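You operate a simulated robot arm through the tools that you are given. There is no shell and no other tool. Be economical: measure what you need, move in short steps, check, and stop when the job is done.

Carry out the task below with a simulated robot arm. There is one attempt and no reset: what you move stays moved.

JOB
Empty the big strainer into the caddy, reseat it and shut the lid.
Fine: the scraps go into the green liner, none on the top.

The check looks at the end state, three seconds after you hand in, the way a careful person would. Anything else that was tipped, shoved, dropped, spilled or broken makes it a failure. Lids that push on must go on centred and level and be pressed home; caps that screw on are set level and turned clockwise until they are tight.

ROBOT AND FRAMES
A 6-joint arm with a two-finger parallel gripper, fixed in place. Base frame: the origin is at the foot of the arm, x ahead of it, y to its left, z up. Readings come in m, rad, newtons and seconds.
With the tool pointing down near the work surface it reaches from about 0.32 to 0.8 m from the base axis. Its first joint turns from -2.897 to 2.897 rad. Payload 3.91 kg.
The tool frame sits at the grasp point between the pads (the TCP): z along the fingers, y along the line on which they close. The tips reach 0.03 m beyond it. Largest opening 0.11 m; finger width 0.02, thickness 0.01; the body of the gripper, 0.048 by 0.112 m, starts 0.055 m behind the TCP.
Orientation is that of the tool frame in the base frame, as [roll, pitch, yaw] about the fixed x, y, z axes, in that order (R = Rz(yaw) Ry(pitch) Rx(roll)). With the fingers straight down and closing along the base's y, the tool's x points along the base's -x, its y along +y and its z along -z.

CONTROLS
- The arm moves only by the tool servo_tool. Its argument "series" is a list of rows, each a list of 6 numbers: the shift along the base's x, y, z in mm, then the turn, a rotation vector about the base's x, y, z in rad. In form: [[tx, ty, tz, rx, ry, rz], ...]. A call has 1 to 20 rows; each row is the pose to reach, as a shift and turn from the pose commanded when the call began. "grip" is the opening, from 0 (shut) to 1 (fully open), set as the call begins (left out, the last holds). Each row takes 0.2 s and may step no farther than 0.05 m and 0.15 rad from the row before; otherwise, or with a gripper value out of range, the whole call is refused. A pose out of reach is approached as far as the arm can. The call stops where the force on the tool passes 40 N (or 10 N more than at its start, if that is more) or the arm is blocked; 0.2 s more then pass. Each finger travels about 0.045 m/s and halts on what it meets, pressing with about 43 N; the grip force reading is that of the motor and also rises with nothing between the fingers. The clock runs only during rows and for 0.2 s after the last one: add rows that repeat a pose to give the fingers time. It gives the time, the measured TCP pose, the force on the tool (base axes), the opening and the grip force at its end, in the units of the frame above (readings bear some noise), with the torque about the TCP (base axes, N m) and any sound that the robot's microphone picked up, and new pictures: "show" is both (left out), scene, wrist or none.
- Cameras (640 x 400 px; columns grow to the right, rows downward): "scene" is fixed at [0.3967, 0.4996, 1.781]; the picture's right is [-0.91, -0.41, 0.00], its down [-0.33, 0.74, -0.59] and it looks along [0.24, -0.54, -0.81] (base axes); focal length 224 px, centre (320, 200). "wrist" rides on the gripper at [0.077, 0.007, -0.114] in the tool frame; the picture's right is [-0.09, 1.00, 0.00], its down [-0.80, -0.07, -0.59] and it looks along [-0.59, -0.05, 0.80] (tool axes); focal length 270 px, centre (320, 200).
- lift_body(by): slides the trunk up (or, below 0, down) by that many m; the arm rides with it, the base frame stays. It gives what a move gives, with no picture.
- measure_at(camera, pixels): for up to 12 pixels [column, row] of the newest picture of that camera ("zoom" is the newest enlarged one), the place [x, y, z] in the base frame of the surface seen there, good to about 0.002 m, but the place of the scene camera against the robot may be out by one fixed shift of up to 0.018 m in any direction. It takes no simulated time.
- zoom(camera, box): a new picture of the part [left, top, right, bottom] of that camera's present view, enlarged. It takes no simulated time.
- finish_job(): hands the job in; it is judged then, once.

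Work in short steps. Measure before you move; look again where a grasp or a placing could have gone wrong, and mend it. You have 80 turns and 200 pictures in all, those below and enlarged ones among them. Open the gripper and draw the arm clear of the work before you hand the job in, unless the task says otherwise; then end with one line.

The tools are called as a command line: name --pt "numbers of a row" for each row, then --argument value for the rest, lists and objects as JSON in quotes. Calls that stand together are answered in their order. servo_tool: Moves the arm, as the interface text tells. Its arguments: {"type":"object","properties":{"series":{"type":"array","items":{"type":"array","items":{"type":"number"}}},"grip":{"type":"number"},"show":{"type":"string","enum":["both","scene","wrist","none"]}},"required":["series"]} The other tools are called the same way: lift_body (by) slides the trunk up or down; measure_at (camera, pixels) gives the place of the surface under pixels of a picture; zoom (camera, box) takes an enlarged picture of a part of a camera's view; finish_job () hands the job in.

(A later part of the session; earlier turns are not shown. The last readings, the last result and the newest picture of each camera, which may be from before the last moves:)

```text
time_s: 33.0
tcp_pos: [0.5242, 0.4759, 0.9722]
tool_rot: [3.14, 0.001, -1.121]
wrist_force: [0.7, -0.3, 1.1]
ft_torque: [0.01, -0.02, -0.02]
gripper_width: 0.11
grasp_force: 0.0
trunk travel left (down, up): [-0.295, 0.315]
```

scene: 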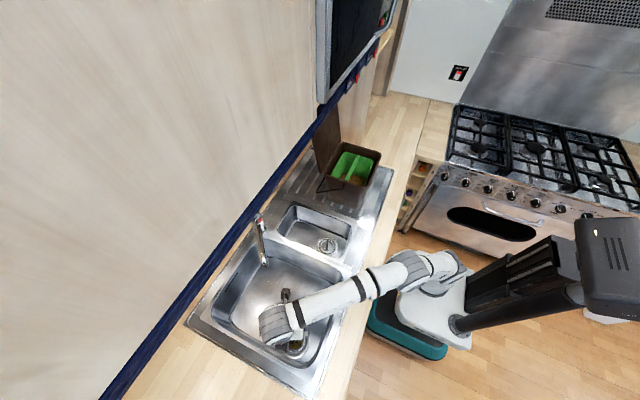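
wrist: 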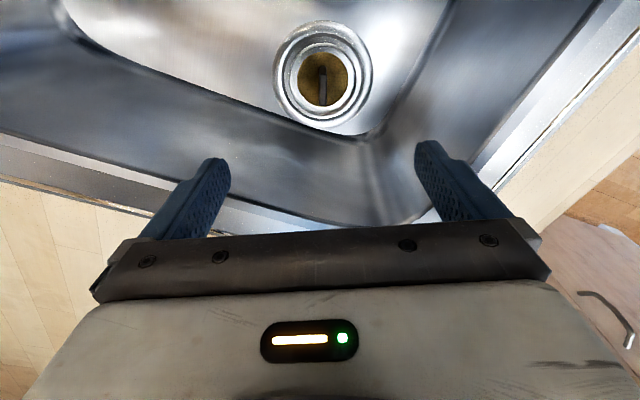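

Bar is aligned with the image vertical at (322,85). I enlarge, measure it, and check the forearm's height over the counter.

zoom --camera "wrist" --box '[267, 10, 381, 140]'

measure_at --camera "wrist" --pixels '[[322, 68], [322, 75], [322, 85], [323, 95], [323, 103], [310, 85], [335, 85], [300, 85], [345, 60], [285, 75], [322, 125], [365, 70]]'

measure_at --camera "scene" --pixels '[[330, 300], [370, 280], [400, 270], [280, 325], [340, 320], [352, 166], [330, 145]]'

```text
3.08 times, centred on (324, 75) of wrist
```

zoom: 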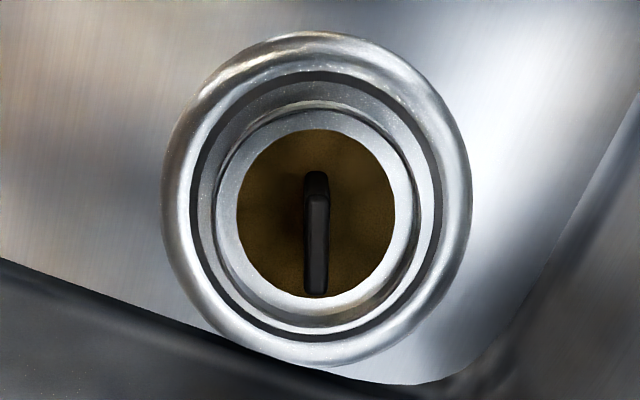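

```text
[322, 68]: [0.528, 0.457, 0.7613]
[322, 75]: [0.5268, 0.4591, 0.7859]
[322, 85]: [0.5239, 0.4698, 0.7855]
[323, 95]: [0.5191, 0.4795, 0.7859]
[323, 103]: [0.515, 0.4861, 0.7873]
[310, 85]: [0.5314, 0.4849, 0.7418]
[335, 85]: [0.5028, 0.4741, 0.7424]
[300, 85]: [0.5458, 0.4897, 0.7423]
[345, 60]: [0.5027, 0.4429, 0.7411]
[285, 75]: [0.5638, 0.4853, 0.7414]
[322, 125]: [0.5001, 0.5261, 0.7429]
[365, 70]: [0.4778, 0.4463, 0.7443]
```

```text
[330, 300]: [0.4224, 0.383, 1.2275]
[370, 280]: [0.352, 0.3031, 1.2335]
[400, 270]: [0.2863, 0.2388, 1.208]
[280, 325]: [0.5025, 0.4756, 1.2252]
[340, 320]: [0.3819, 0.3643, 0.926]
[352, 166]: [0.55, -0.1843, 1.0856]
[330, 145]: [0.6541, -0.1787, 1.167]
```

Bar: centre (0.521,0.473), top z 0.786, 30 mm long, 45 mm above the scraps. I raise the trunk 0.2 for forearm clearance, then descend with the arm to just above it.

lift_body --by 0.2

servo_tool --pt "-1 -1.5 -40 0 0 0" --pt "-2 -3 -80 0 0 0" --pt "-2 -3 -120 0 0 0" --pt "-2 -3 -160 0 0 0" --pt "-2 -3 -200 0 0 0" --pt "-2 -3 -240 0 0 0" --pt "-2 -3 -280 0 0 0" --pt "-2 -3 -310 0 0 0" --pt "-2 -3 -330 0 0 0"

```text
time_s: 35.2
tcp_pos: [0.5237, 0.4759, 1.1718]
tool_rot: [3.141, -0.001, -1.122]
wrist_force: [-0.7, 0.5, 0.8]
ft_torque: [0.01, 0.0, 0.0]
gripper_width: 0.1102
grasp_force: 0.1
trunk travel left (down, up): [-0.495, 0.115]
```

```text
time_s: 37.2
tcp_pos: [0.5208, 0.4715, 0.8437]
tool_rot: [3.141, -0.002, -1.122]
wrist_force: [-0.8, 0.4, 0.0]
ft_torque: [0.0, -0.02, 0.01]
gripper_width: 0.11
grasp_force: 0.0
trunk travel left (down, up): [-0.495, 0.115]
```

scene: 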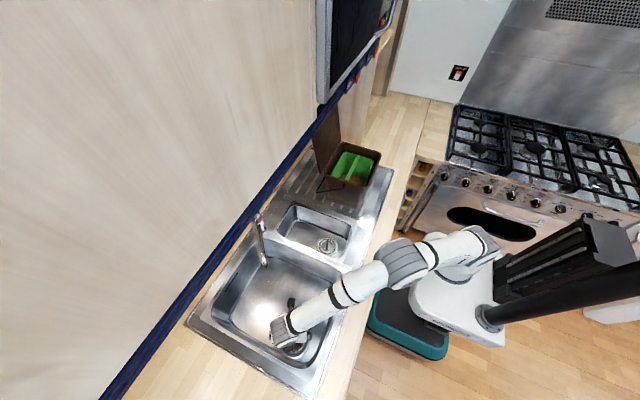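
wrist: 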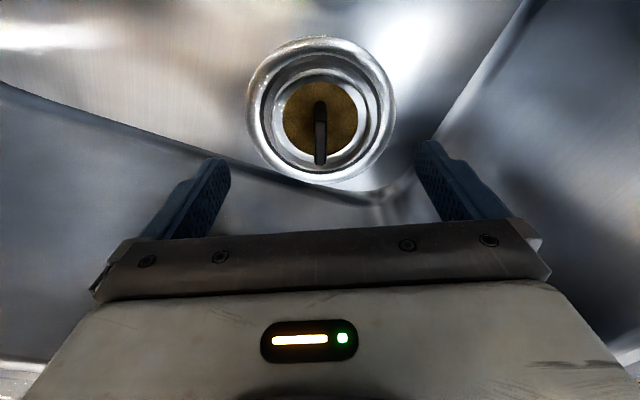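

Bar at (320,135), centred between the fingers. I narrow the gripper to about half, recheck the bar, then go down.

servo_tool --pt "0 0 -10 0 0 0" --pt "0 0 -20 0 0 0" --pt "0 0 -20 0 0 0" --pt "0 0 -20 0 0 0" --grip 0.5 --show "wrist"

measure_at --camera "wrist" --pixels '[[321, 135], [321, 150], [321, 165], [300, 140], [330, 120], [350, 140], [365, 140], [390, 170], [270, 140]]'

zoom --camera "wrist" --box '[220, 50, 420, 200]'

```text
time_s: 38.2
tcp_pos: [0.5214, 0.4733, 0.8237]
tool_rot: [-3.141, 0.0, -1.122]
wrist_force: [-1.3, 0.5, 0.0]
ft_torque: [-0.01, -0.02, 0.01]
gripper_width: 0.0549
grasp_force: 0.0
trunk travel left (down, up): [-0.495, 0.115]
```

wrist: 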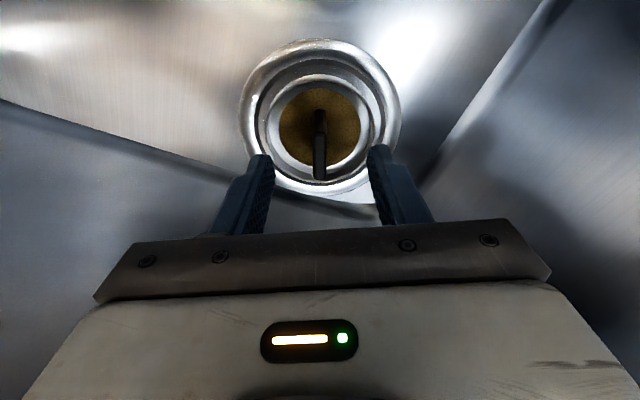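

```text
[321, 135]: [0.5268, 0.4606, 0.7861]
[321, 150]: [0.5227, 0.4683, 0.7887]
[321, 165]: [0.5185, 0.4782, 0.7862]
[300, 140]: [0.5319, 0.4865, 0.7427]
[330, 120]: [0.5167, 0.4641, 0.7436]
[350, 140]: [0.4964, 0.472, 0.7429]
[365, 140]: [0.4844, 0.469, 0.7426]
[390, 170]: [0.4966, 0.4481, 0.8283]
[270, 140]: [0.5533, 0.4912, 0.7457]
```

```text
2.67 times, centred on (320, 125) of wrist
```

zoom: 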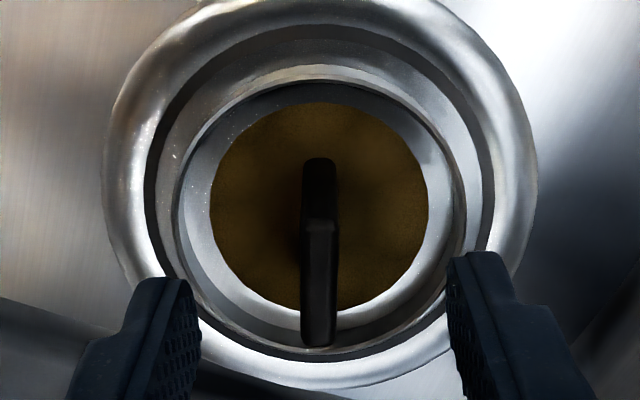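

Bar runs from about (0.527,0.459) to (0.516,0.485) and sits centred. I descend 40 mm to TCP z≈0.784 and close.

servo_tool --pt "0 0 -15 0 0 0" --pt "0 0 -30 0 0 0" --pt "0 0 -39 0 0 0" --pt "0 0 -39 0 0 0" --show "wrist"

```text
time_s: 39.2
tcp_pos: [0.5215, 0.473, 0.7849]
tool_rot: [-3.141, 0.0, -1.124]
wrist_force: [-0.3, 0.0, 0.4]
ft_torque: [0.03, 0.02, 0.0]
gripper_width: 0.0548
grasp_force: 0.1
trunk travel left (down, up): [-0.495, 0.115]
```

wrist: 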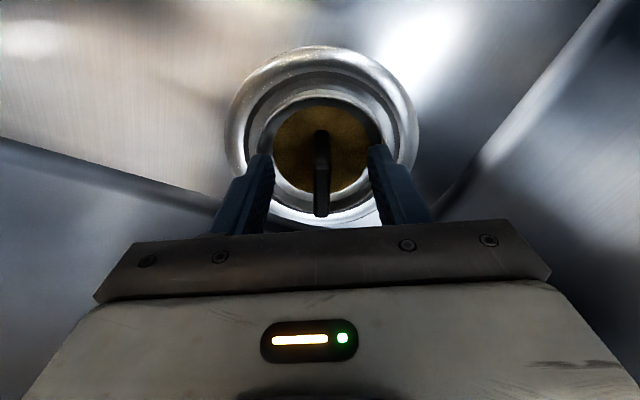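

No contact, bar still centred at (322,180). I close on it.

servo_tool --pt "0 0 0 0 0 0" --pt "0 0 0 0 0 0" --pt "0 0 0 0 0 0" --pt "0 0 0 0 0 0" --grip 0 --show "wrist"

```text
time_s: 40.2
tcp_pos: [0.521, 0.4743, 0.7836]
tool_rot: [3.141, 0.0, -1.123]
wrist_force: [0.3, 0.6, 0.7]
ft_torque: [-0.01, -0.03, 0.01]
gripper_width: 0.0083
grasp_force: 42.8
trunk travel left (down, up): [-0.495, 0.115]
```

wrist: 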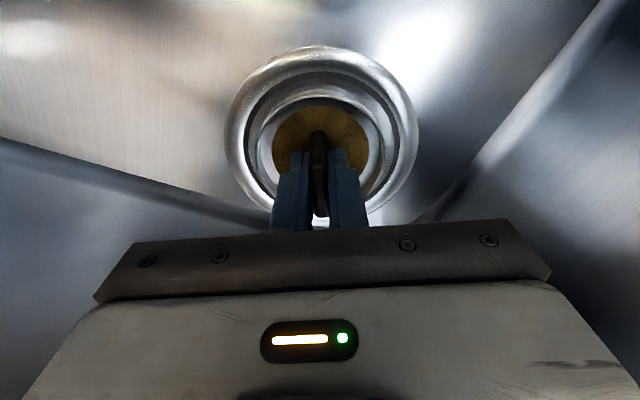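

Gripped (8.3 mm, 43 N). I lift slowly 40 mm and look.

servo_tool --pt "0 0 5 0 0 0" --pt "0 0 12 0 0 0" --pt "0 0 20 0 0 0" --pt "0 0 30 0 0 0" --pt "0 0 42 0 0 0" --pt "0 0 55 0 0 0"

zoom --camera "wrist" --box '[220, 40, 420, 240]'

```text
time_s: 41.6
tcp_pos: [0.5198, 0.472, 0.8401]
tool_rot: [-3.141, 0.0, -1.121]
wrist_force: [0.4, -0.3, -0.1]
ft_torque: [0.02, 0.01, 0.0]
gripper_width: 0.0082
grasp_force: 43.1
trunk travel left (down, up): [-0.495, 0.115]
```

scene: 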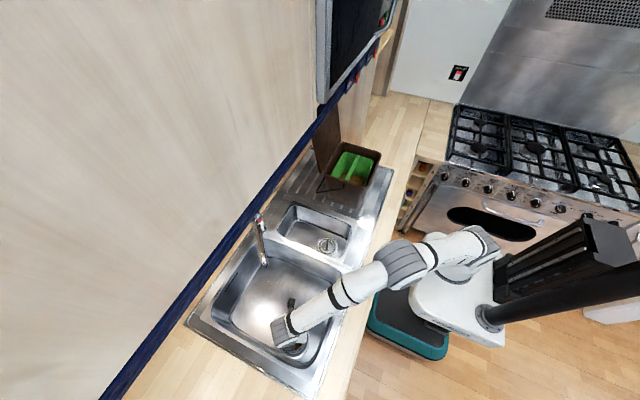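
wrist: 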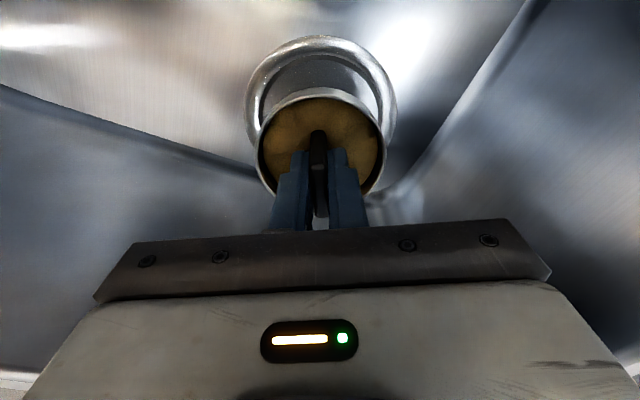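

```text
2.00 times, centred on (320, 140) of wrist
```

zoom: 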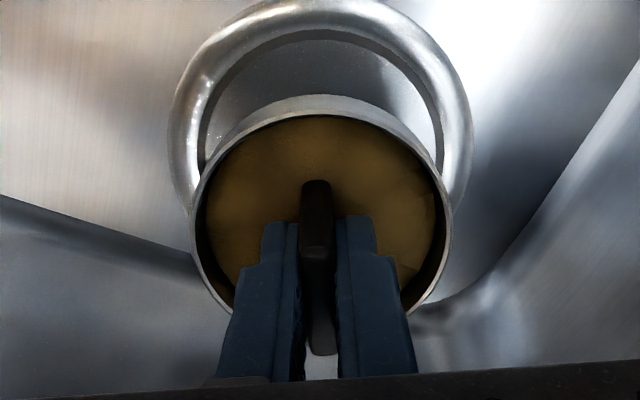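

The basket with its scraps is lifted out, level. I measure its rim, then rise straight up clear of the sink.

measure_at --camera "wrist" --pixels '[[280, 140], [382, 140], [320, 90], [258, 150], [384, 158], [320, 110], [340, 120], [320, 70], [251, 100], [393, 100]]'

servo_tool --pt "0 0 40 0 0 0" --pt "0 0 80 0 0 0" --pt "0 0 120 0 0 0" --pt "0 0 160 0 0 0" --pt "0 0 200 0 0 0" --pt "0 0 240 0 0 0" --pt "0 0 280 0 0 0" --pt "0 0 320 0 0 0" --pt "0 0 360 0 0 0" --pt "0 0 400 0 0 0" --show "wrist"

```text
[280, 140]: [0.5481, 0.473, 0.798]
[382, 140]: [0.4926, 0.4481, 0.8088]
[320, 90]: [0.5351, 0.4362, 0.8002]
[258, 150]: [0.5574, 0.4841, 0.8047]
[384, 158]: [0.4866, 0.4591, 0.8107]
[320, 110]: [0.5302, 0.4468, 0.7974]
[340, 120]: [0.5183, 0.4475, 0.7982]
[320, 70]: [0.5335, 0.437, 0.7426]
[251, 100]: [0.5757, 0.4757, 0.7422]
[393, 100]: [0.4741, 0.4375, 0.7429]
```

```text
time_s: 43.8
tcp_pos: [0.522, 0.4732, 1.2395]
tool_rot: [3.141, 0.0, -1.121]
wrist_force: [0.1, 0.3, -0.7]
ft_torque: [0.01, -0.04, -0.03]
gripper_width: 0.008
grasp_force: 43.0
trunk travel left (down, up): [-0.495, 0.115]
```

wrist: 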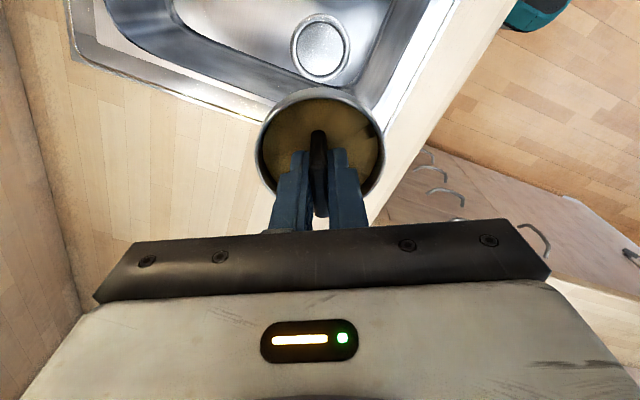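

Basket: diameter ≈80 mm, rim 30 mm beyond the TCP. Now I look at the caddy's liner in the scene view (offset seen earlier ≈(-6,+6,+14) mm) to choose the dump spot.

servo_tool --pt "0 -10 0 0 0 0" --pt "0 -25 10 0 0 0" --show "scene"

zoom --camera "scene" --box '[305, 130, 395, 210]'

```text
time_s: 44.4
tcp_pos: [0.5213, 0.4473, 1.2484]
tool_rot: [3.141, 0.001, -1.123]
wrist_force: [-0.2, -0.7, -0.4]
ft_torque: [-0.05, 0.01, 0.0]
gripper_width: 0.008
grasp_force: 42.8
trunk travel left (down, up): [-0.495, 0.115]
```

scene: 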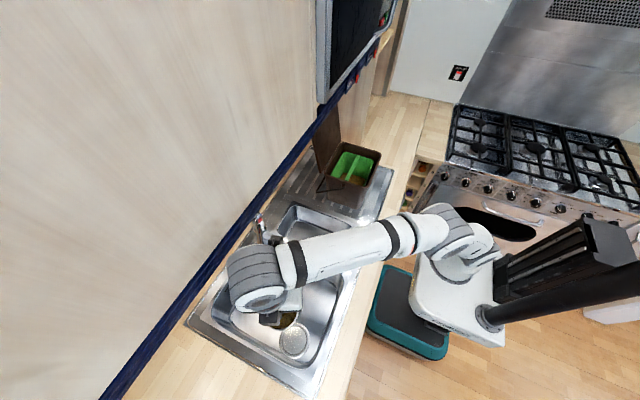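

```text
5.00 times, centred on (350, 170) of scene
```

zoom: 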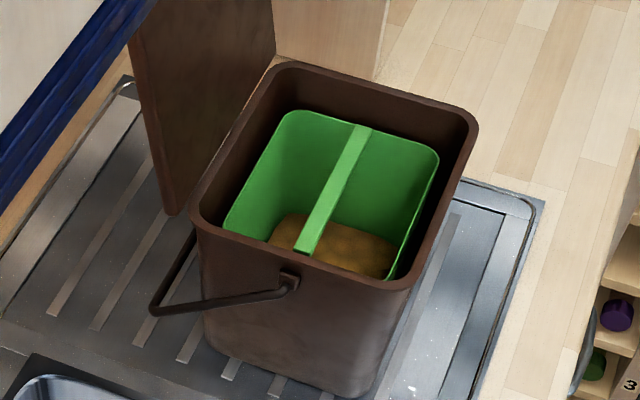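

measure_at --camera "zoom" --pixels '[[290, 65], [475, 120], [192, 210], [410, 285], [290, 113], [436, 155], [360, 132], [305, 245], [335, 190], [340, 240], [225, 225], [390, 278]]'

```text
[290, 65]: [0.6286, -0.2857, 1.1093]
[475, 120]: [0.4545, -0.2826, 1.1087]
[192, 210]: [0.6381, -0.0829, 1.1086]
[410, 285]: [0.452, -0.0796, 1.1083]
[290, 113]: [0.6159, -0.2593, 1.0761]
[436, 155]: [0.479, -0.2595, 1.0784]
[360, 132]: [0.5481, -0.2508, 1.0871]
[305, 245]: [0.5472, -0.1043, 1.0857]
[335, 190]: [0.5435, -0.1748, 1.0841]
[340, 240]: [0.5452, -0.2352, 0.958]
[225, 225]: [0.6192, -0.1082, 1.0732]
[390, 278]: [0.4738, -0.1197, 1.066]
```

Corrected geometry: caddy rim z≈1.094; liner opening x 0.485–0.622, y -0.266…-0.113, with its carry bar along y at x≈0.553, z≈1.071. I'll pour along y into the near half (x≈0.515). I carry the basket level toward the caddy, yawing tool x to -y.

servo_tool --pt "0 -15 8 0 0 -0.02" --pt "0 -40 20 0 0 -0.06" --pt "0 -75 32 0 0 -0.1" --pt "0 -112 44 0 0 -0.15" --pt "0 -150 52 0 0 -0.2" --pt "0 -188 52 0 0 -0.25" --pt "0 -226 52 0 0 -0.3" --pt "0 -264 52 0 0 -0.35" --pt "-2 -302 52 0 0 -0.4" --pt "-3 -340 52 0 0 -0.448" --pt "-4 -378 52 0 0 -0.448" --pt "-6 -416 52 0 0 -0.448" --pt "-6 -450 52 0 0 -0.448" --pt "-6 -475 52 0 0 -0.448" --pt "-6 -490 52 0 0 -0.448" --pt "-6 -497 52 0 0 -0.448"

zoom --camera "scene" --box '[300, 110, 420, 210]'

```text
time_s: 47.8
tcp_pos: [0.5143, -0.0498, 1.3032]
tool_rot: [3.141, -0.001, -1.57]
wrist_force: [-0.8, -0.1, -0.6]
ft_torque: [0.02, -0.01, -0.01]
gripper_width: 0.0082
grasp_force: 43.2
trunk travel left (down, up): [-0.495, 0.115]
```

scene: 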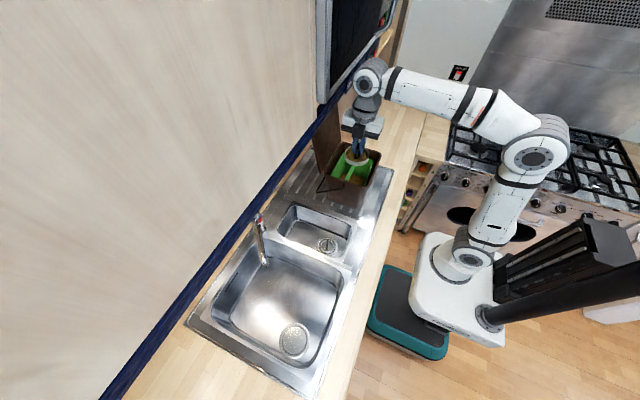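
wrist: 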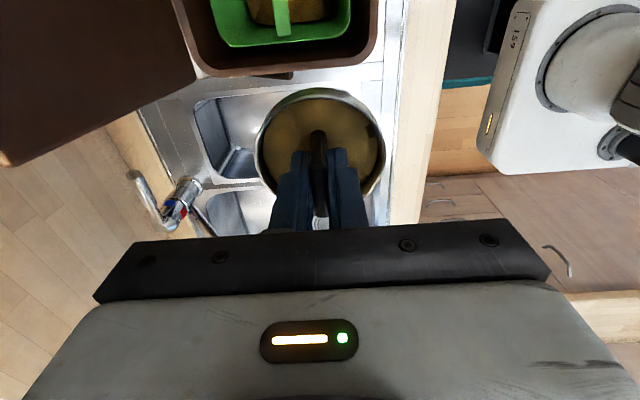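

```text
4.00 times, centred on (360, 160) of scene
```

zoom: 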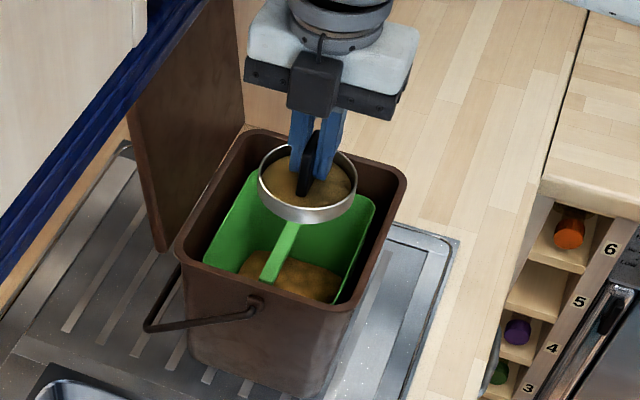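

I check where the black box on the gripper really sits, and the basket's depth and the liner's geometry.

measure_at --camera "zoom" --pixels '[[312, 82], [270, 80], [370, 95], [308, 212], [308, 222], [270, 190], [350, 190], [320, 185], [290, 240], [270, 275]]'

measure_at --camera "wrist" --pixels '[[274, 20], [288, 20], [282, 38], [345, 20], [352, 10], [230, 20], [375, 20], [300, 68], [320, 95], [320, 110], [285, 150], [383, 150]]'

```text
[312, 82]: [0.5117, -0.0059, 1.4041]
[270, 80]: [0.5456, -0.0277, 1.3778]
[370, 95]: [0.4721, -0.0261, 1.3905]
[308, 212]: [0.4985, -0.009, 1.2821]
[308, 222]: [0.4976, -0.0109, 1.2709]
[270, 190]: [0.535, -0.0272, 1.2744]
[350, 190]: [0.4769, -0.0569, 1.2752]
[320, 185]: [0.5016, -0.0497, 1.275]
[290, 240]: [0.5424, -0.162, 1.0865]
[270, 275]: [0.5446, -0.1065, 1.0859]
```

```text
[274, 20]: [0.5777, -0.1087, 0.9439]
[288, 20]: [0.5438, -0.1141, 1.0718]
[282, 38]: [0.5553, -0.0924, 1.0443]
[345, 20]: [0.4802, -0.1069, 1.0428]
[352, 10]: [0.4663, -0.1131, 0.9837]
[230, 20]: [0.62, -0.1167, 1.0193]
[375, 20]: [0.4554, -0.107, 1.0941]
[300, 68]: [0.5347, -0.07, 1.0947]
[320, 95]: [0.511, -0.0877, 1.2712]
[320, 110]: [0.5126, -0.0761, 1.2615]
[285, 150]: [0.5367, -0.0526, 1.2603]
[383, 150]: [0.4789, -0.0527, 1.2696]
```

The box lies on the gripper's far side (+y), ~45 mm off axis, so I keep height over the caddy rim. Liner's near slot is x≈0.483–0.544; I move over it to (0.514,-0.23,1.25), still level.

servo_tool --pt "0 -12 0 0 0 0" --pt "0 -40 0 0 0 0" --pt "0 -75 -5 0 0 0" --pt "0 -110 -15 0 0 0" --pt "0 -145 -30 0 0 0" --pt "0 -168 -45 0 0 0" --pt "0 -180 -53 0 0 0" --pt "0 -180 -53 0 0 0"

zoom --camera "scene" --box '[300, 110, 420, 210]'

zoom --camera "wrist" --box '[120, 0, 520, 250]'

```text
time_s: 49.6
tcp_pos: [0.5145, -0.2298, 1.2483]
tool_rot: [3.139, 0.002, -1.568]
wrist_force: [-0.8, 0.1, -1.2]
ft_torque: [-0.04, 0.0, 0.0]
gripper_width: 0.0078
grasp_force: 43.4
trunk travel left (down, up): [-0.495, 0.115]
```

scene: 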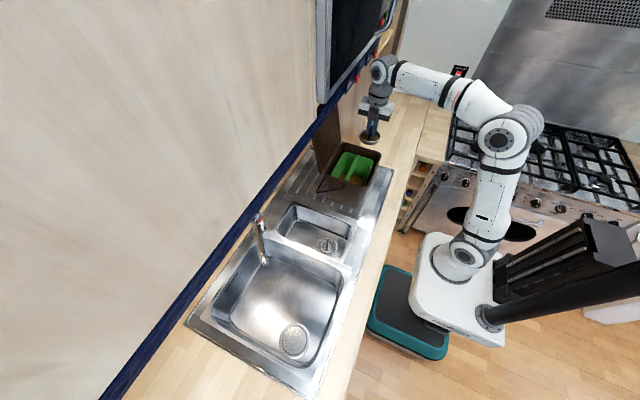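
wrist: 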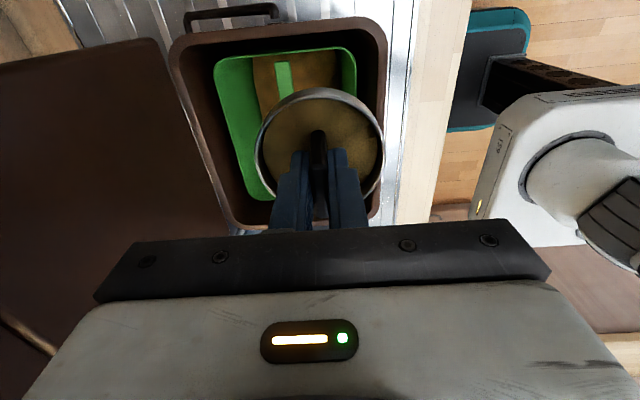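

```text
4.00 times, centred on (360, 160) of scene
```

zoom: 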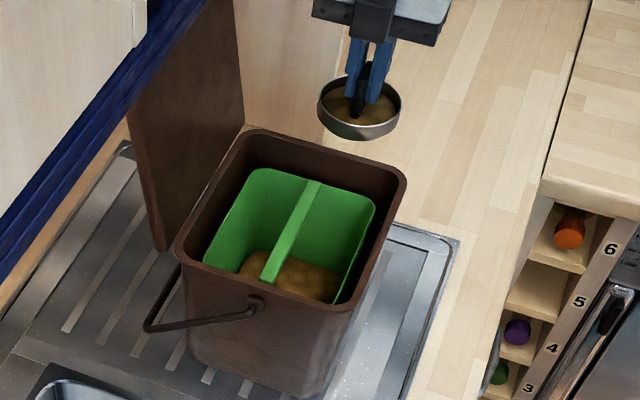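

```text
1.60 times, centred on (320, 125) of wrist
```

zoom: 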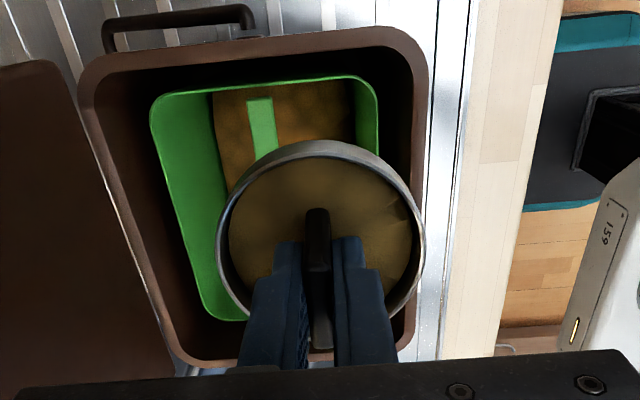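

I measure the liner's bar and near wall from this clear view.

measure_at --camera "wrist" --pixels '[[276, 66], [282, 75], [289, 66], [283, 85], [293, 85], [355, 55], [348, 52], [356, 80], [215, 65], [262, 60], [340, 70], [372, 60]]'

```text
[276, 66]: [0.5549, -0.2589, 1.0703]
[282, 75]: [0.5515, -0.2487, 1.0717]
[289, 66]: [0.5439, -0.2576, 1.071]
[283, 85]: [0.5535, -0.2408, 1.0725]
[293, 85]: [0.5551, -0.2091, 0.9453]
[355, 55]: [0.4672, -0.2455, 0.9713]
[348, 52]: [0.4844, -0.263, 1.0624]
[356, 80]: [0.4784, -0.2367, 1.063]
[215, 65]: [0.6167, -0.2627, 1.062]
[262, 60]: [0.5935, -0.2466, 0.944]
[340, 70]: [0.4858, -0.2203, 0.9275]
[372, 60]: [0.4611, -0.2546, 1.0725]
```

Slot confirmed: bar x 0.5435–0.556, near wall x≈0.481. I tilt to 0.75 rad about x, keeping the pouring lip over the slot at y≈-0.19.

servo_tool --pt "0 2 -2 -0.07 0 0" --pt "0 5 -5 -0.15 0 0" --pt "0 8 -7 -0.22 0 0" --pt "0 11 -10 -0.3 0 0" --pt "0 17 -15 -0.45 0 0" --pt "0 24 -22 -0.6 0 0" --pt "0 31 -28 -0.75 0 0"

zoom --camera "scene" --box '[300, 110, 420, 210]'

```text
time_s: 51.2
tcp_pos: [0.5161, -0.1982, 1.2196]
tool_rot: [3.141, -0.753, -1.571]
wrist_force: [0.0, 0.1, 0.5]
ft_torque: [0.04, 0.02, 0.01]
gripper_width: 0.0079
grasp_force: 42.4
trunk travel left (down, up): [-0.495, 0.115]
```

scene: 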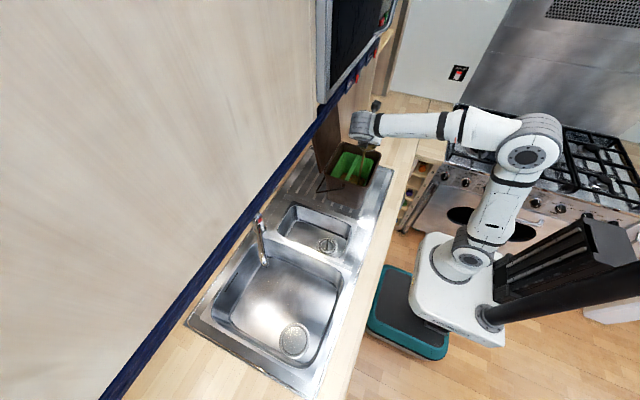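
wrist: 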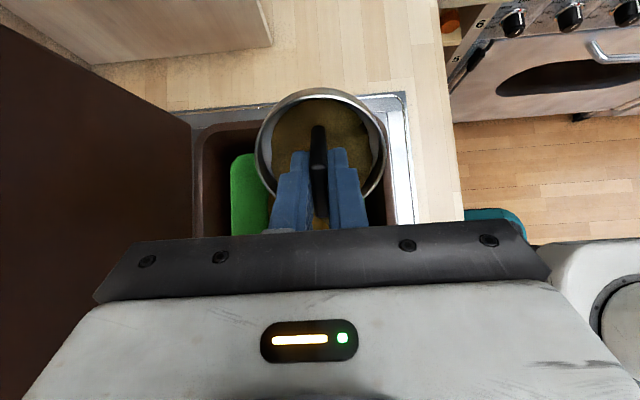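

```text
4.00 times, centred on (360, 160) of scene
```

zoom: 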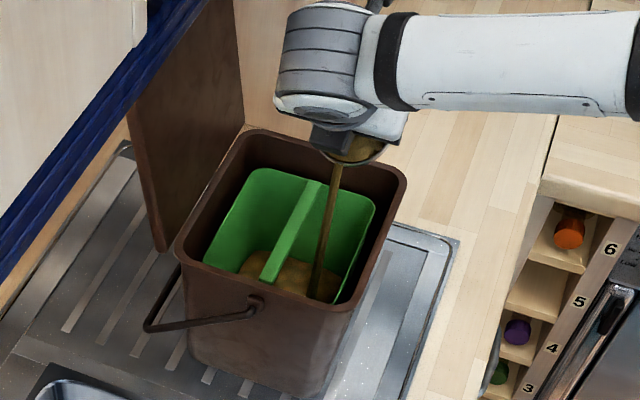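

A thin stream pours from the lip into the near slot, clear of the bar. I continue tilting slowly with the lip held in place.

servo_tool --pt "0 4 -3 -0.07 0 0" --pt "0 7 -6 -0.15 0 0" --pt "0 11 -7 -0.22 0 0" --pt "0 14 -7 -0.3 0 0" --pt "0 18 -8 -0.37 0 0" --pt "0 22 -8 -0.45 0 0" --pt "0 22 -8 -0.45 0 0" --pt "0 22 -8 -0.45 0 0"

zoom --camera "scene" --box '[300, 110, 420, 210]'

```text
time_s: 53.0
tcp_pos: [0.5155, -0.1758, 1.2129]
tool_rot: [3.139, -1.201, -1.567]
wrist_force: [0.0, 0.2, 0.1]
ft_torque: [0.01, 0.01, 0.03]
gripper_width: 0.008
grasp_force: 43.4
trunk travel left (down, up): [-0.495, 0.115]
```

scene: 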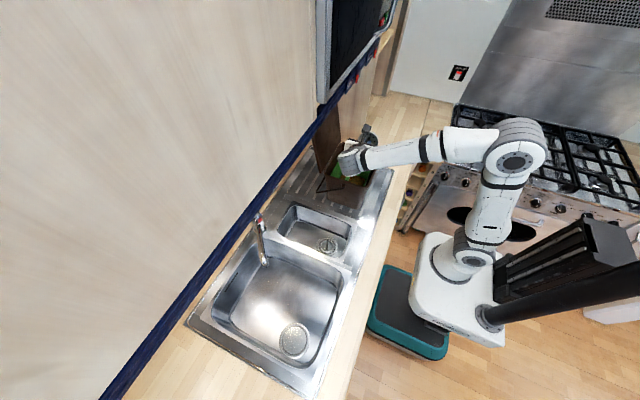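
wrist: 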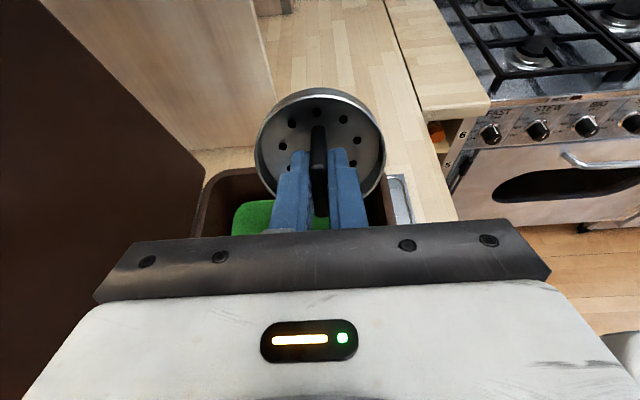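

```text
4.00 times, centred on (360, 160) of scene
```

zoom: 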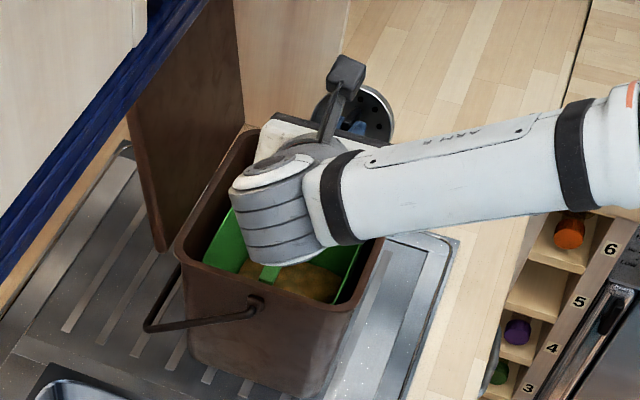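

The basket's perforated floor shows bare. I enlarge to check for leftovers.

zoom --camera "wrist" --box '[240, 75, 400, 235]'

```text
2.50 times, centred on (320, 155) of wrist
```

zoom: 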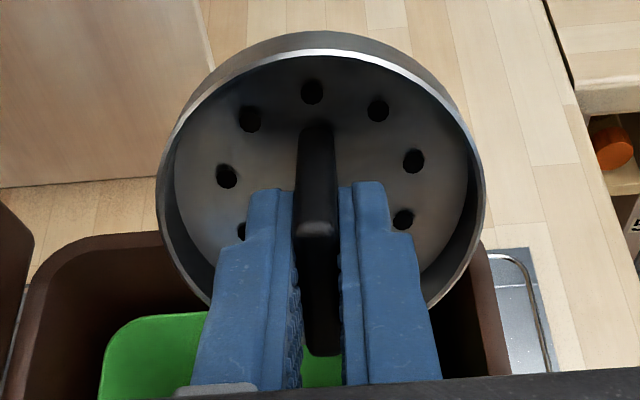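

Looks empty; I tilt further to ≈105° briefly to clear any remnant near the lip, with a little height in hand.

servo_tool --pt "0 7 0 -0.15 0 0" --pt "0 13 0 -0.3 0 0" --pt "0 19 0 -0.45 0 0" --pt "0 24 0 -0.6 0 0" --pt "0 24 0 -0.6 0 0" --pt "0 24 0 -0.6 0 0" --pt "0 24 0 -0.6 0 0"

zoom --camera "wrist" --box '[240, 75, 400, 235]'

```text
time_s: 54.6
tcp_pos: [0.515, -0.1513, 1.2124]
tool_rot: [0.004, -1.343, 1.565]
wrist_force: [0.0, 0.0, -0.7]
ft_torque: [0.01, -0.02, 0.02]
gripper_width: 0.0079
grasp_force: 43.4
trunk travel left (down, up): [-0.495, 0.115]
```

scene: 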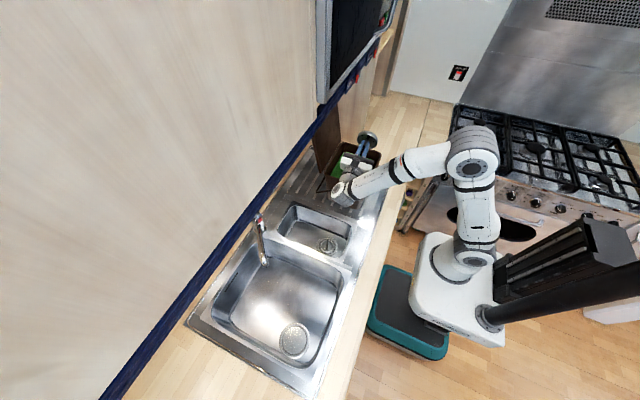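
wrist: 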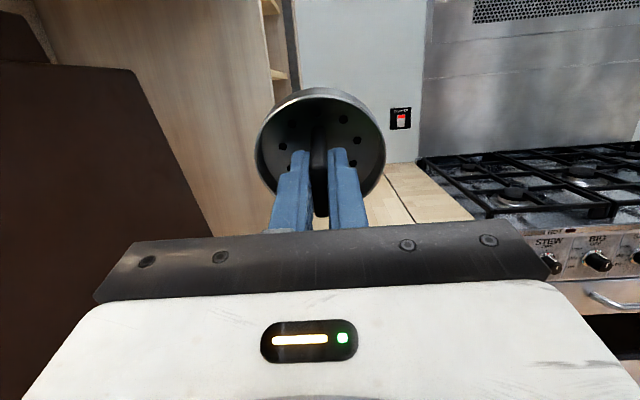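

```text
2.50 times, centred on (320, 155) of wrist
```

zoom: 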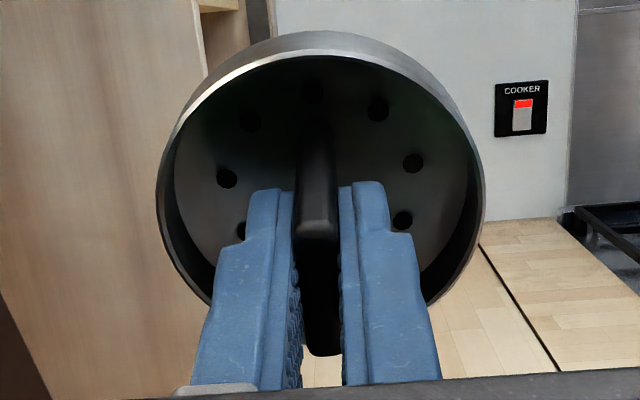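

Empty. I turn the tool back down along the reverse path.

servo_tool --pt "0 -5 0 0.15 0 0" --pt "0 -11 2 0.3 0 0" --pt "0 -18 4 0.45 0 0" --pt "0 -25 8 0.6 0 0" --pt "0 -32 10 0.75 0 0" --pt "0 -39 12 0.9 0 0" --pt "0 -46 16 1.05 0 0" --pt "0 -53 22 1.2 0 0" --pt "0 -60 28 1.35 0 0" --pt "0 -67 32 1.5 0 0" --pt "0 -74 38 1.65 0 0" --pt "0 -79 50 1.8 0 0" --pt "0 -60 70 1.8 0 0" --pt "0 -20 90 1.8 0 0"

zoom --camera "scene" --box '[300, 110, 420, 210]'

```text
time_s: 57.6
tcp_pos: [0.515, -0.1703, 1.3029]
tool_rot: [3.141, 0.001, -1.568]
wrist_force: [-0.3, 0.7, -0.5]
ft_torque: [0.01, -0.02, 0.01]
gripper_width: 0.008
grasp_force: 43.4
trunk travel left (down, up): [-0.495, 0.115]
```

scene: 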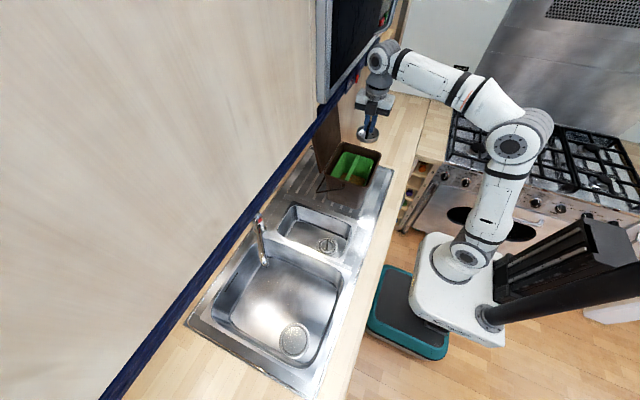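
wrist: 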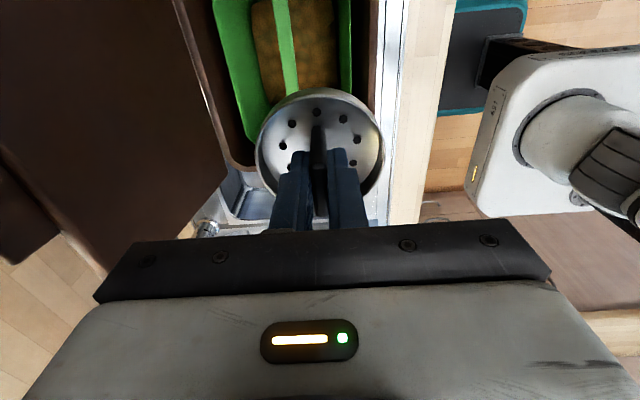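

```text
4.00 times, centred on (360, 160) of scene
```

zoom: 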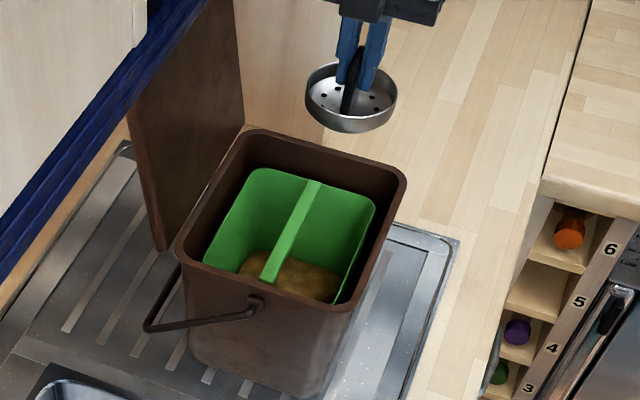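

Liner bar and caddy rim are clean, basket empty. I carry the basket back over the big drain, restoring the yaw.

servo_tool --pt "0 25 0 0 0 0" --pt "0 65 0 0 0 0" --pt "0 110 0 0 0 0.04" --pt "1 155 0 0 0 0.08" --pt "2 200 0 0 0 0.12" --pt "2 245 0 0 0 0.16" --pt "3 290 0 0 0 0.2" --pt "3 335 0 0 0 0.24" --pt "4 380 0 0 0 0.28" --pt "5 425 -5 0 0 0.32" --pt "6 470 -10 0 0 0.36" --pt "6 515 -20 0 0 0.4" --pt "6 560 -30 0 0 0.448" --pt "6 600 -40 0 0 0.448" --pt "6 630 -50 0 0 0.448" --pt "6 644 -52 0 0 0.448" --pt "6 644 -52 0 0 0.448" --show "none"

servo_tool --pt "0 0 -40 0 0 0" --pt "0 0 -80 0 0 0" --pt "0 0 -120 0 0 0" --pt "0 0 -160 0 0 0" --pt "0 0 -200 0 0 0" --pt "0 0 -240 0 0 0" --pt "0 0 -280 0 0 0" --pt "0 0 -320 0 0 0" --pt "0 0 -360 0 0 0" --pt "0 0 -385 0 0 0" --pt "0 0 -400 0 0 0" --pt "0 0 -400 0 0 0"

```text
time_s: 61.2
tcp_pos: [0.5216, 0.473, 1.251]
tool_rot: [-3.141, 0.001, -1.122]
wrist_force: [0.3, 0.0, -0.5]
ft_torque: [0.0, 0.04, 0.01]
gripper_width: 0.0082
grasp_force: 43.0
trunk travel left (down, up): [-0.495, 0.115]
```

```text
time_s: 63.8
tcp_pos: [0.5205, 0.472, 0.851]
tool_rot: [-3.14, 0.001, -1.122]
wrist_force: [-0.4, 0.7, 0.1]
ft_torque: [0.02, -0.03, 0.03]
gripper_width: 0.0079
grasp_force: 43.1
trunk travel left (down, up): [-0.495, 0.115]
```

scene: 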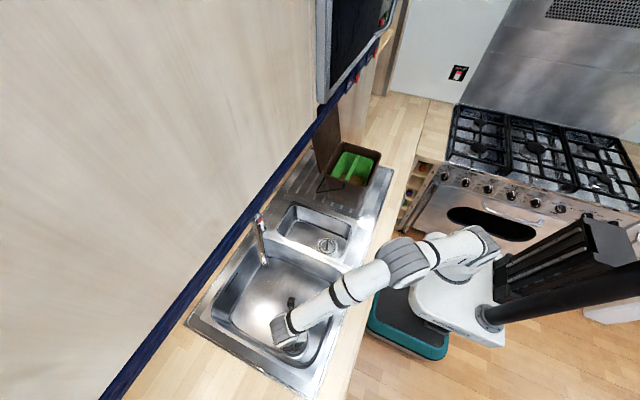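
wrist: 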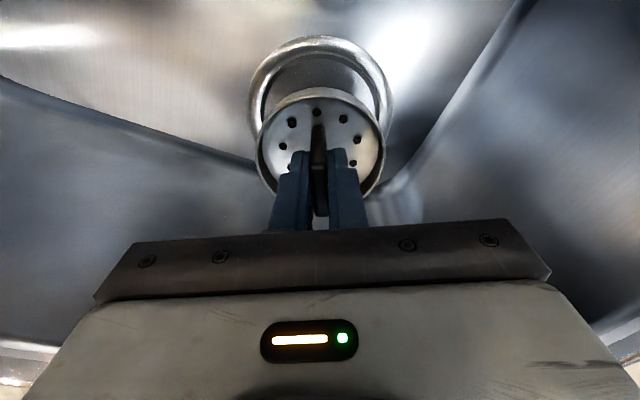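

Command bookkeeping puts the seat at 66 mm below and 1 mm in +y. I lower gently to just above the seat, then to it.

servo_tool --pt "0 1 -15 0 0 0" --pt "0 1 -30 0 0 0" --pt "0 1 -40 0 0 0" --pt "0 1 -48 0 0 0" --pt "0 1 -55 0 0 0" --pt "0 1 -60 0 0 0" --pt "0 1 -64 0 0 0" --pt "0 1 -66 0 0 0" --pt "0 1 -66 0 0 0" --show "wrist"

zoom --camera "wrist" --box '[220, 40, 420, 240]'

```text
time_s: 65.8
tcp_pos: [0.5209, 0.4721, 0.785]
tool_rot: [-3.139, 0.001, -1.122]
wrist_force: [0.5, -1.6, 7.2]
ft_torque: [-0.07, 0.0, 0.01]
gripper_width: 0.0079
grasp_force: 42.8
trunk travel left (down, up): [-0.495, 0.115]
```

wrist: 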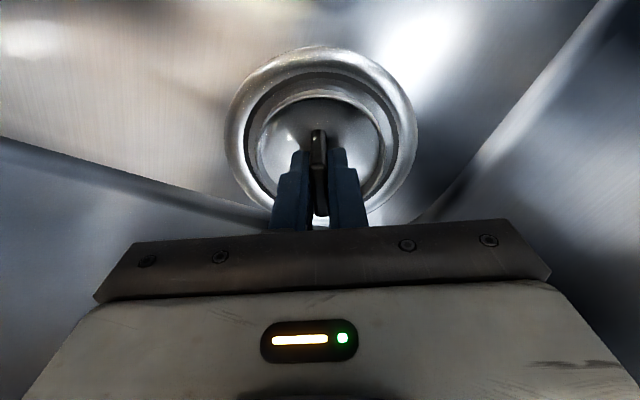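

```text
2.00 times, centred on (320, 140) of wrist
```

zoom: 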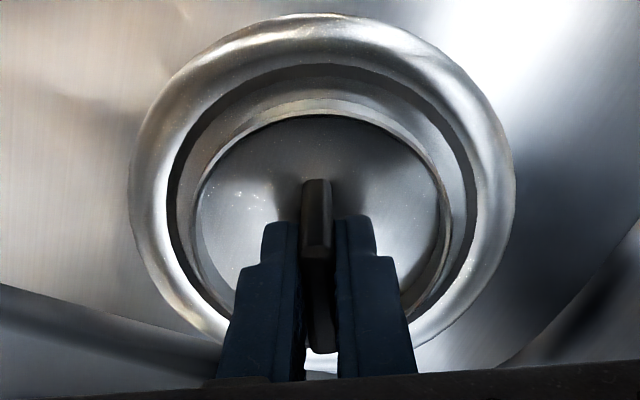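

Seated concentric at the original height with 7 N light contact. I open the fingers and rise straight up.

servo_tool --pt "0 0 0 0 0 0" --pt "0 0 0 0 0 0" --pt "0 0 0 0 0 0" --pt "0 0 15 0 0 0" --pt "0 0 35 0 0 0" --pt "0 0 60 0 0 0" --grip 0.5 --show "wrist"

zoom --camera "wrist" --box '[220, 30, 420, 200]'

measure_at --camera "wrist" --pixels '[[321, 125], [321, 140], [321, 155], [295, 130], [345, 130], [275, 120], [365, 120], [320, 85]]'

```text
time_s: 67.2
tcp_pos: [0.5211, 0.4726, 0.8451]
tool_rot: [-3.141, 0.0, -1.122]
wrist_force: [0.6, -0.5, -1.2]
ft_torque: [-0.01, 0.0, 0.02]
gripper_width: 0.0552
grasp_force: 0.0
trunk travel left (down, up): [-0.495, 0.115]
```

wrist: 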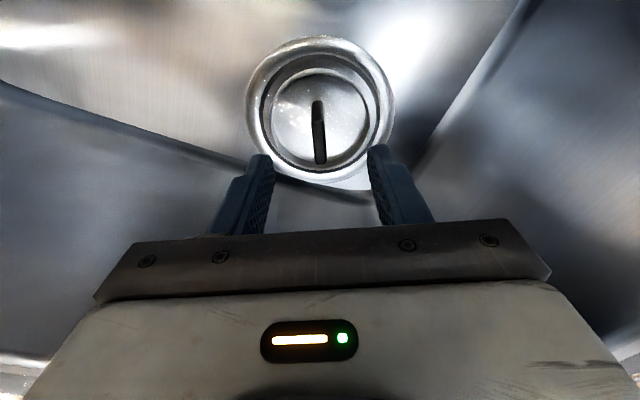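

```text
2.35 times, centred on (320, 115) of wrist
```

zoom: 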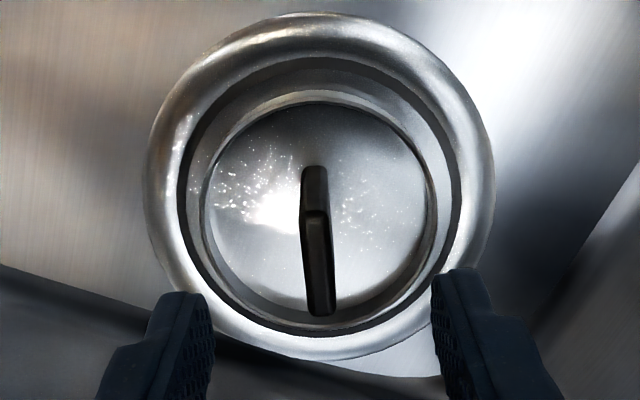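

```text
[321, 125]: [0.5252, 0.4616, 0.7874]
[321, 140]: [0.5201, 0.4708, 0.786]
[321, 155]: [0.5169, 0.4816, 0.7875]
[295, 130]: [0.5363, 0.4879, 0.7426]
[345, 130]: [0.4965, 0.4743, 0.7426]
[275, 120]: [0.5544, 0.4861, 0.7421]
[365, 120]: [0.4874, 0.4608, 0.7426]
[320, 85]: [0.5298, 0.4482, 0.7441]
```

The strainer is reseated (bar top 0.787 as at the start). I rise out of the sink, raise the trunk, and head back toward the caddy to shut the lid.

servo_tool --pt "0 0 40 0 0 0" --pt "0 0 80 0 0 0" --pt "0 0 120 0 0 0" --pt "0 0 160 0 0 0" --pt "0 0 200 0 0 0" --pt "0 0 240 0 0 0" --pt "0 0 280 0 0 0" --pt "0 0 320 0 0 0" --pt "0 0 360 0 0 0" --pt "0 0 400 0 0 0" --show "none"

lift_body --by 0.08

servo_tool --pt "0 -40 0 0 0 -0.04" --pt "0 -85 0 0 0 -0.08" --pt "0 -130 0 0 0 -0.12" --pt "0 -175 0 0 0 -0.16" --pt "0 -220 0 0 0 -0.2" --pt "0 -265 0 0 0 -0.24" --pt "0 -310 0 0 0 -0.3" --pt "0 -350 0 0 0 -0.4" --pt "0 -380 0 0 0 -0.448" --pt "0 -400 0 0 0 -0.448"

```text
time_s: 69.4
tcp_pos: [0.5221, 0.473, 1.2431]
tool_rot: [3.141, -0.001, -1.121]
wrist_force: [0.5, 0.7, -0.8]
ft_torque: [-0.01, 0.0, 0.02]
gripper_width: 0.0548
grasp_force: 0.0
trunk travel left (down, up): [-0.495, 0.115]
```

```text
time_s: 70.6
tcp_pos: [0.5219, 0.4732, 1.3218]
tool_rot: [3.141, -0.001, -1.122]
wrist_force: [0.5, -0.7, 0.2]
ft_torque: [0.05, 0.0, 0.03]
gripper_width: 0.0551
grasp_force: 0.1
trunk travel left (down, up): [-0.575, 0.035]
```

```text
time_s: 72.8
tcp_pos: [0.5195, 0.0717, 1.3229]
tool_rot: [-3.141, 0.0, -1.57]
wrist_force: [-0.7, 0.4, -0.9]
ft_torque: [0.04, -0.04, -0.02]
gripper_width: 0.0555
grasp_force: 0.0
trunk travel left (down, up): [-0.575, 0.035]
```

scene: 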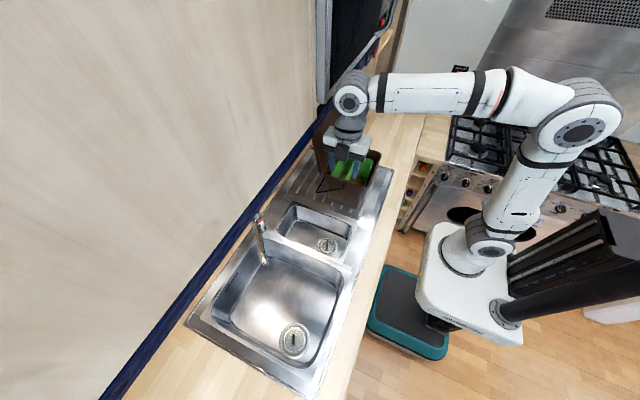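
wrist: 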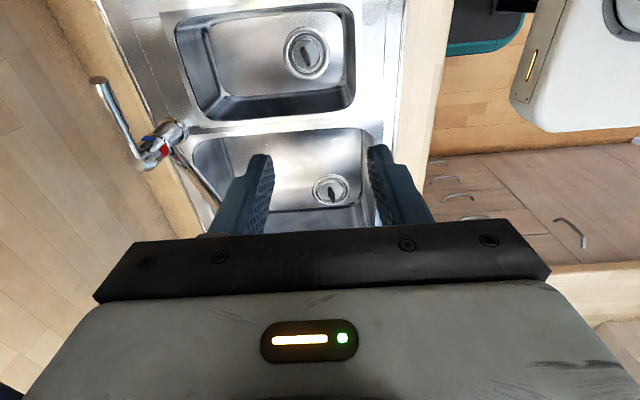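

I tilt the tool to point along -y again (camera on top) for a view along the lid's edge.

servo_tool --pt "5 0 0 -0.15 0 0" --pt "10 0 0 -0.3 0 0" --pt "15 0 0 -0.45 0 0" --pt "20 -5 0 -0.6 0 0" --pt "25 -10 0 -0.75 0 0" --pt "30 -20 0 -0.9 0 0" --pt "35 -30 0 -1.05 0 0" --pt "40 -40 0 -1.2 0 0" --pt "45 -50 0 -1.35 0 0" --pt "50 -60 0 -1.5 0 0" --pt "55 -70 0 -1.571 0 0"

```text
time_s: 75.2
tcp_pos: [0.5762, 0.0022, 1.3224]
tool_rot: [0.578, -1.567, 0.992]
wrist_force: [-0.3, 0.7, 1.1]
ft_torque: [0.03, -0.04, 0.01]
gripper_width: 0.0549
grasp_force: 0.0
trunk travel left (down, up): [-0.575, 0.035]
```

scene: 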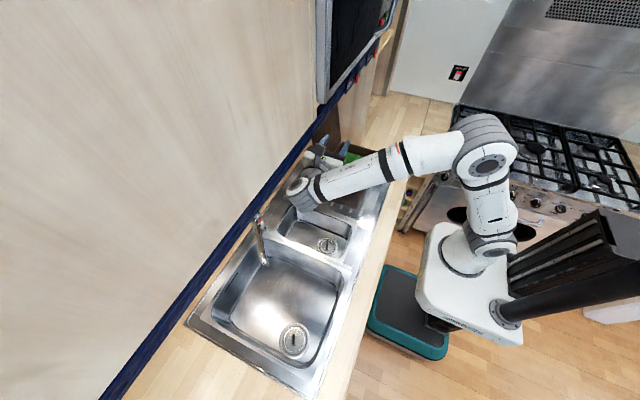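
wrist: 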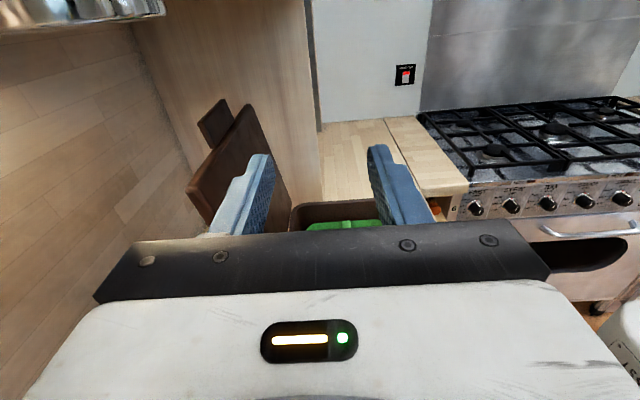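

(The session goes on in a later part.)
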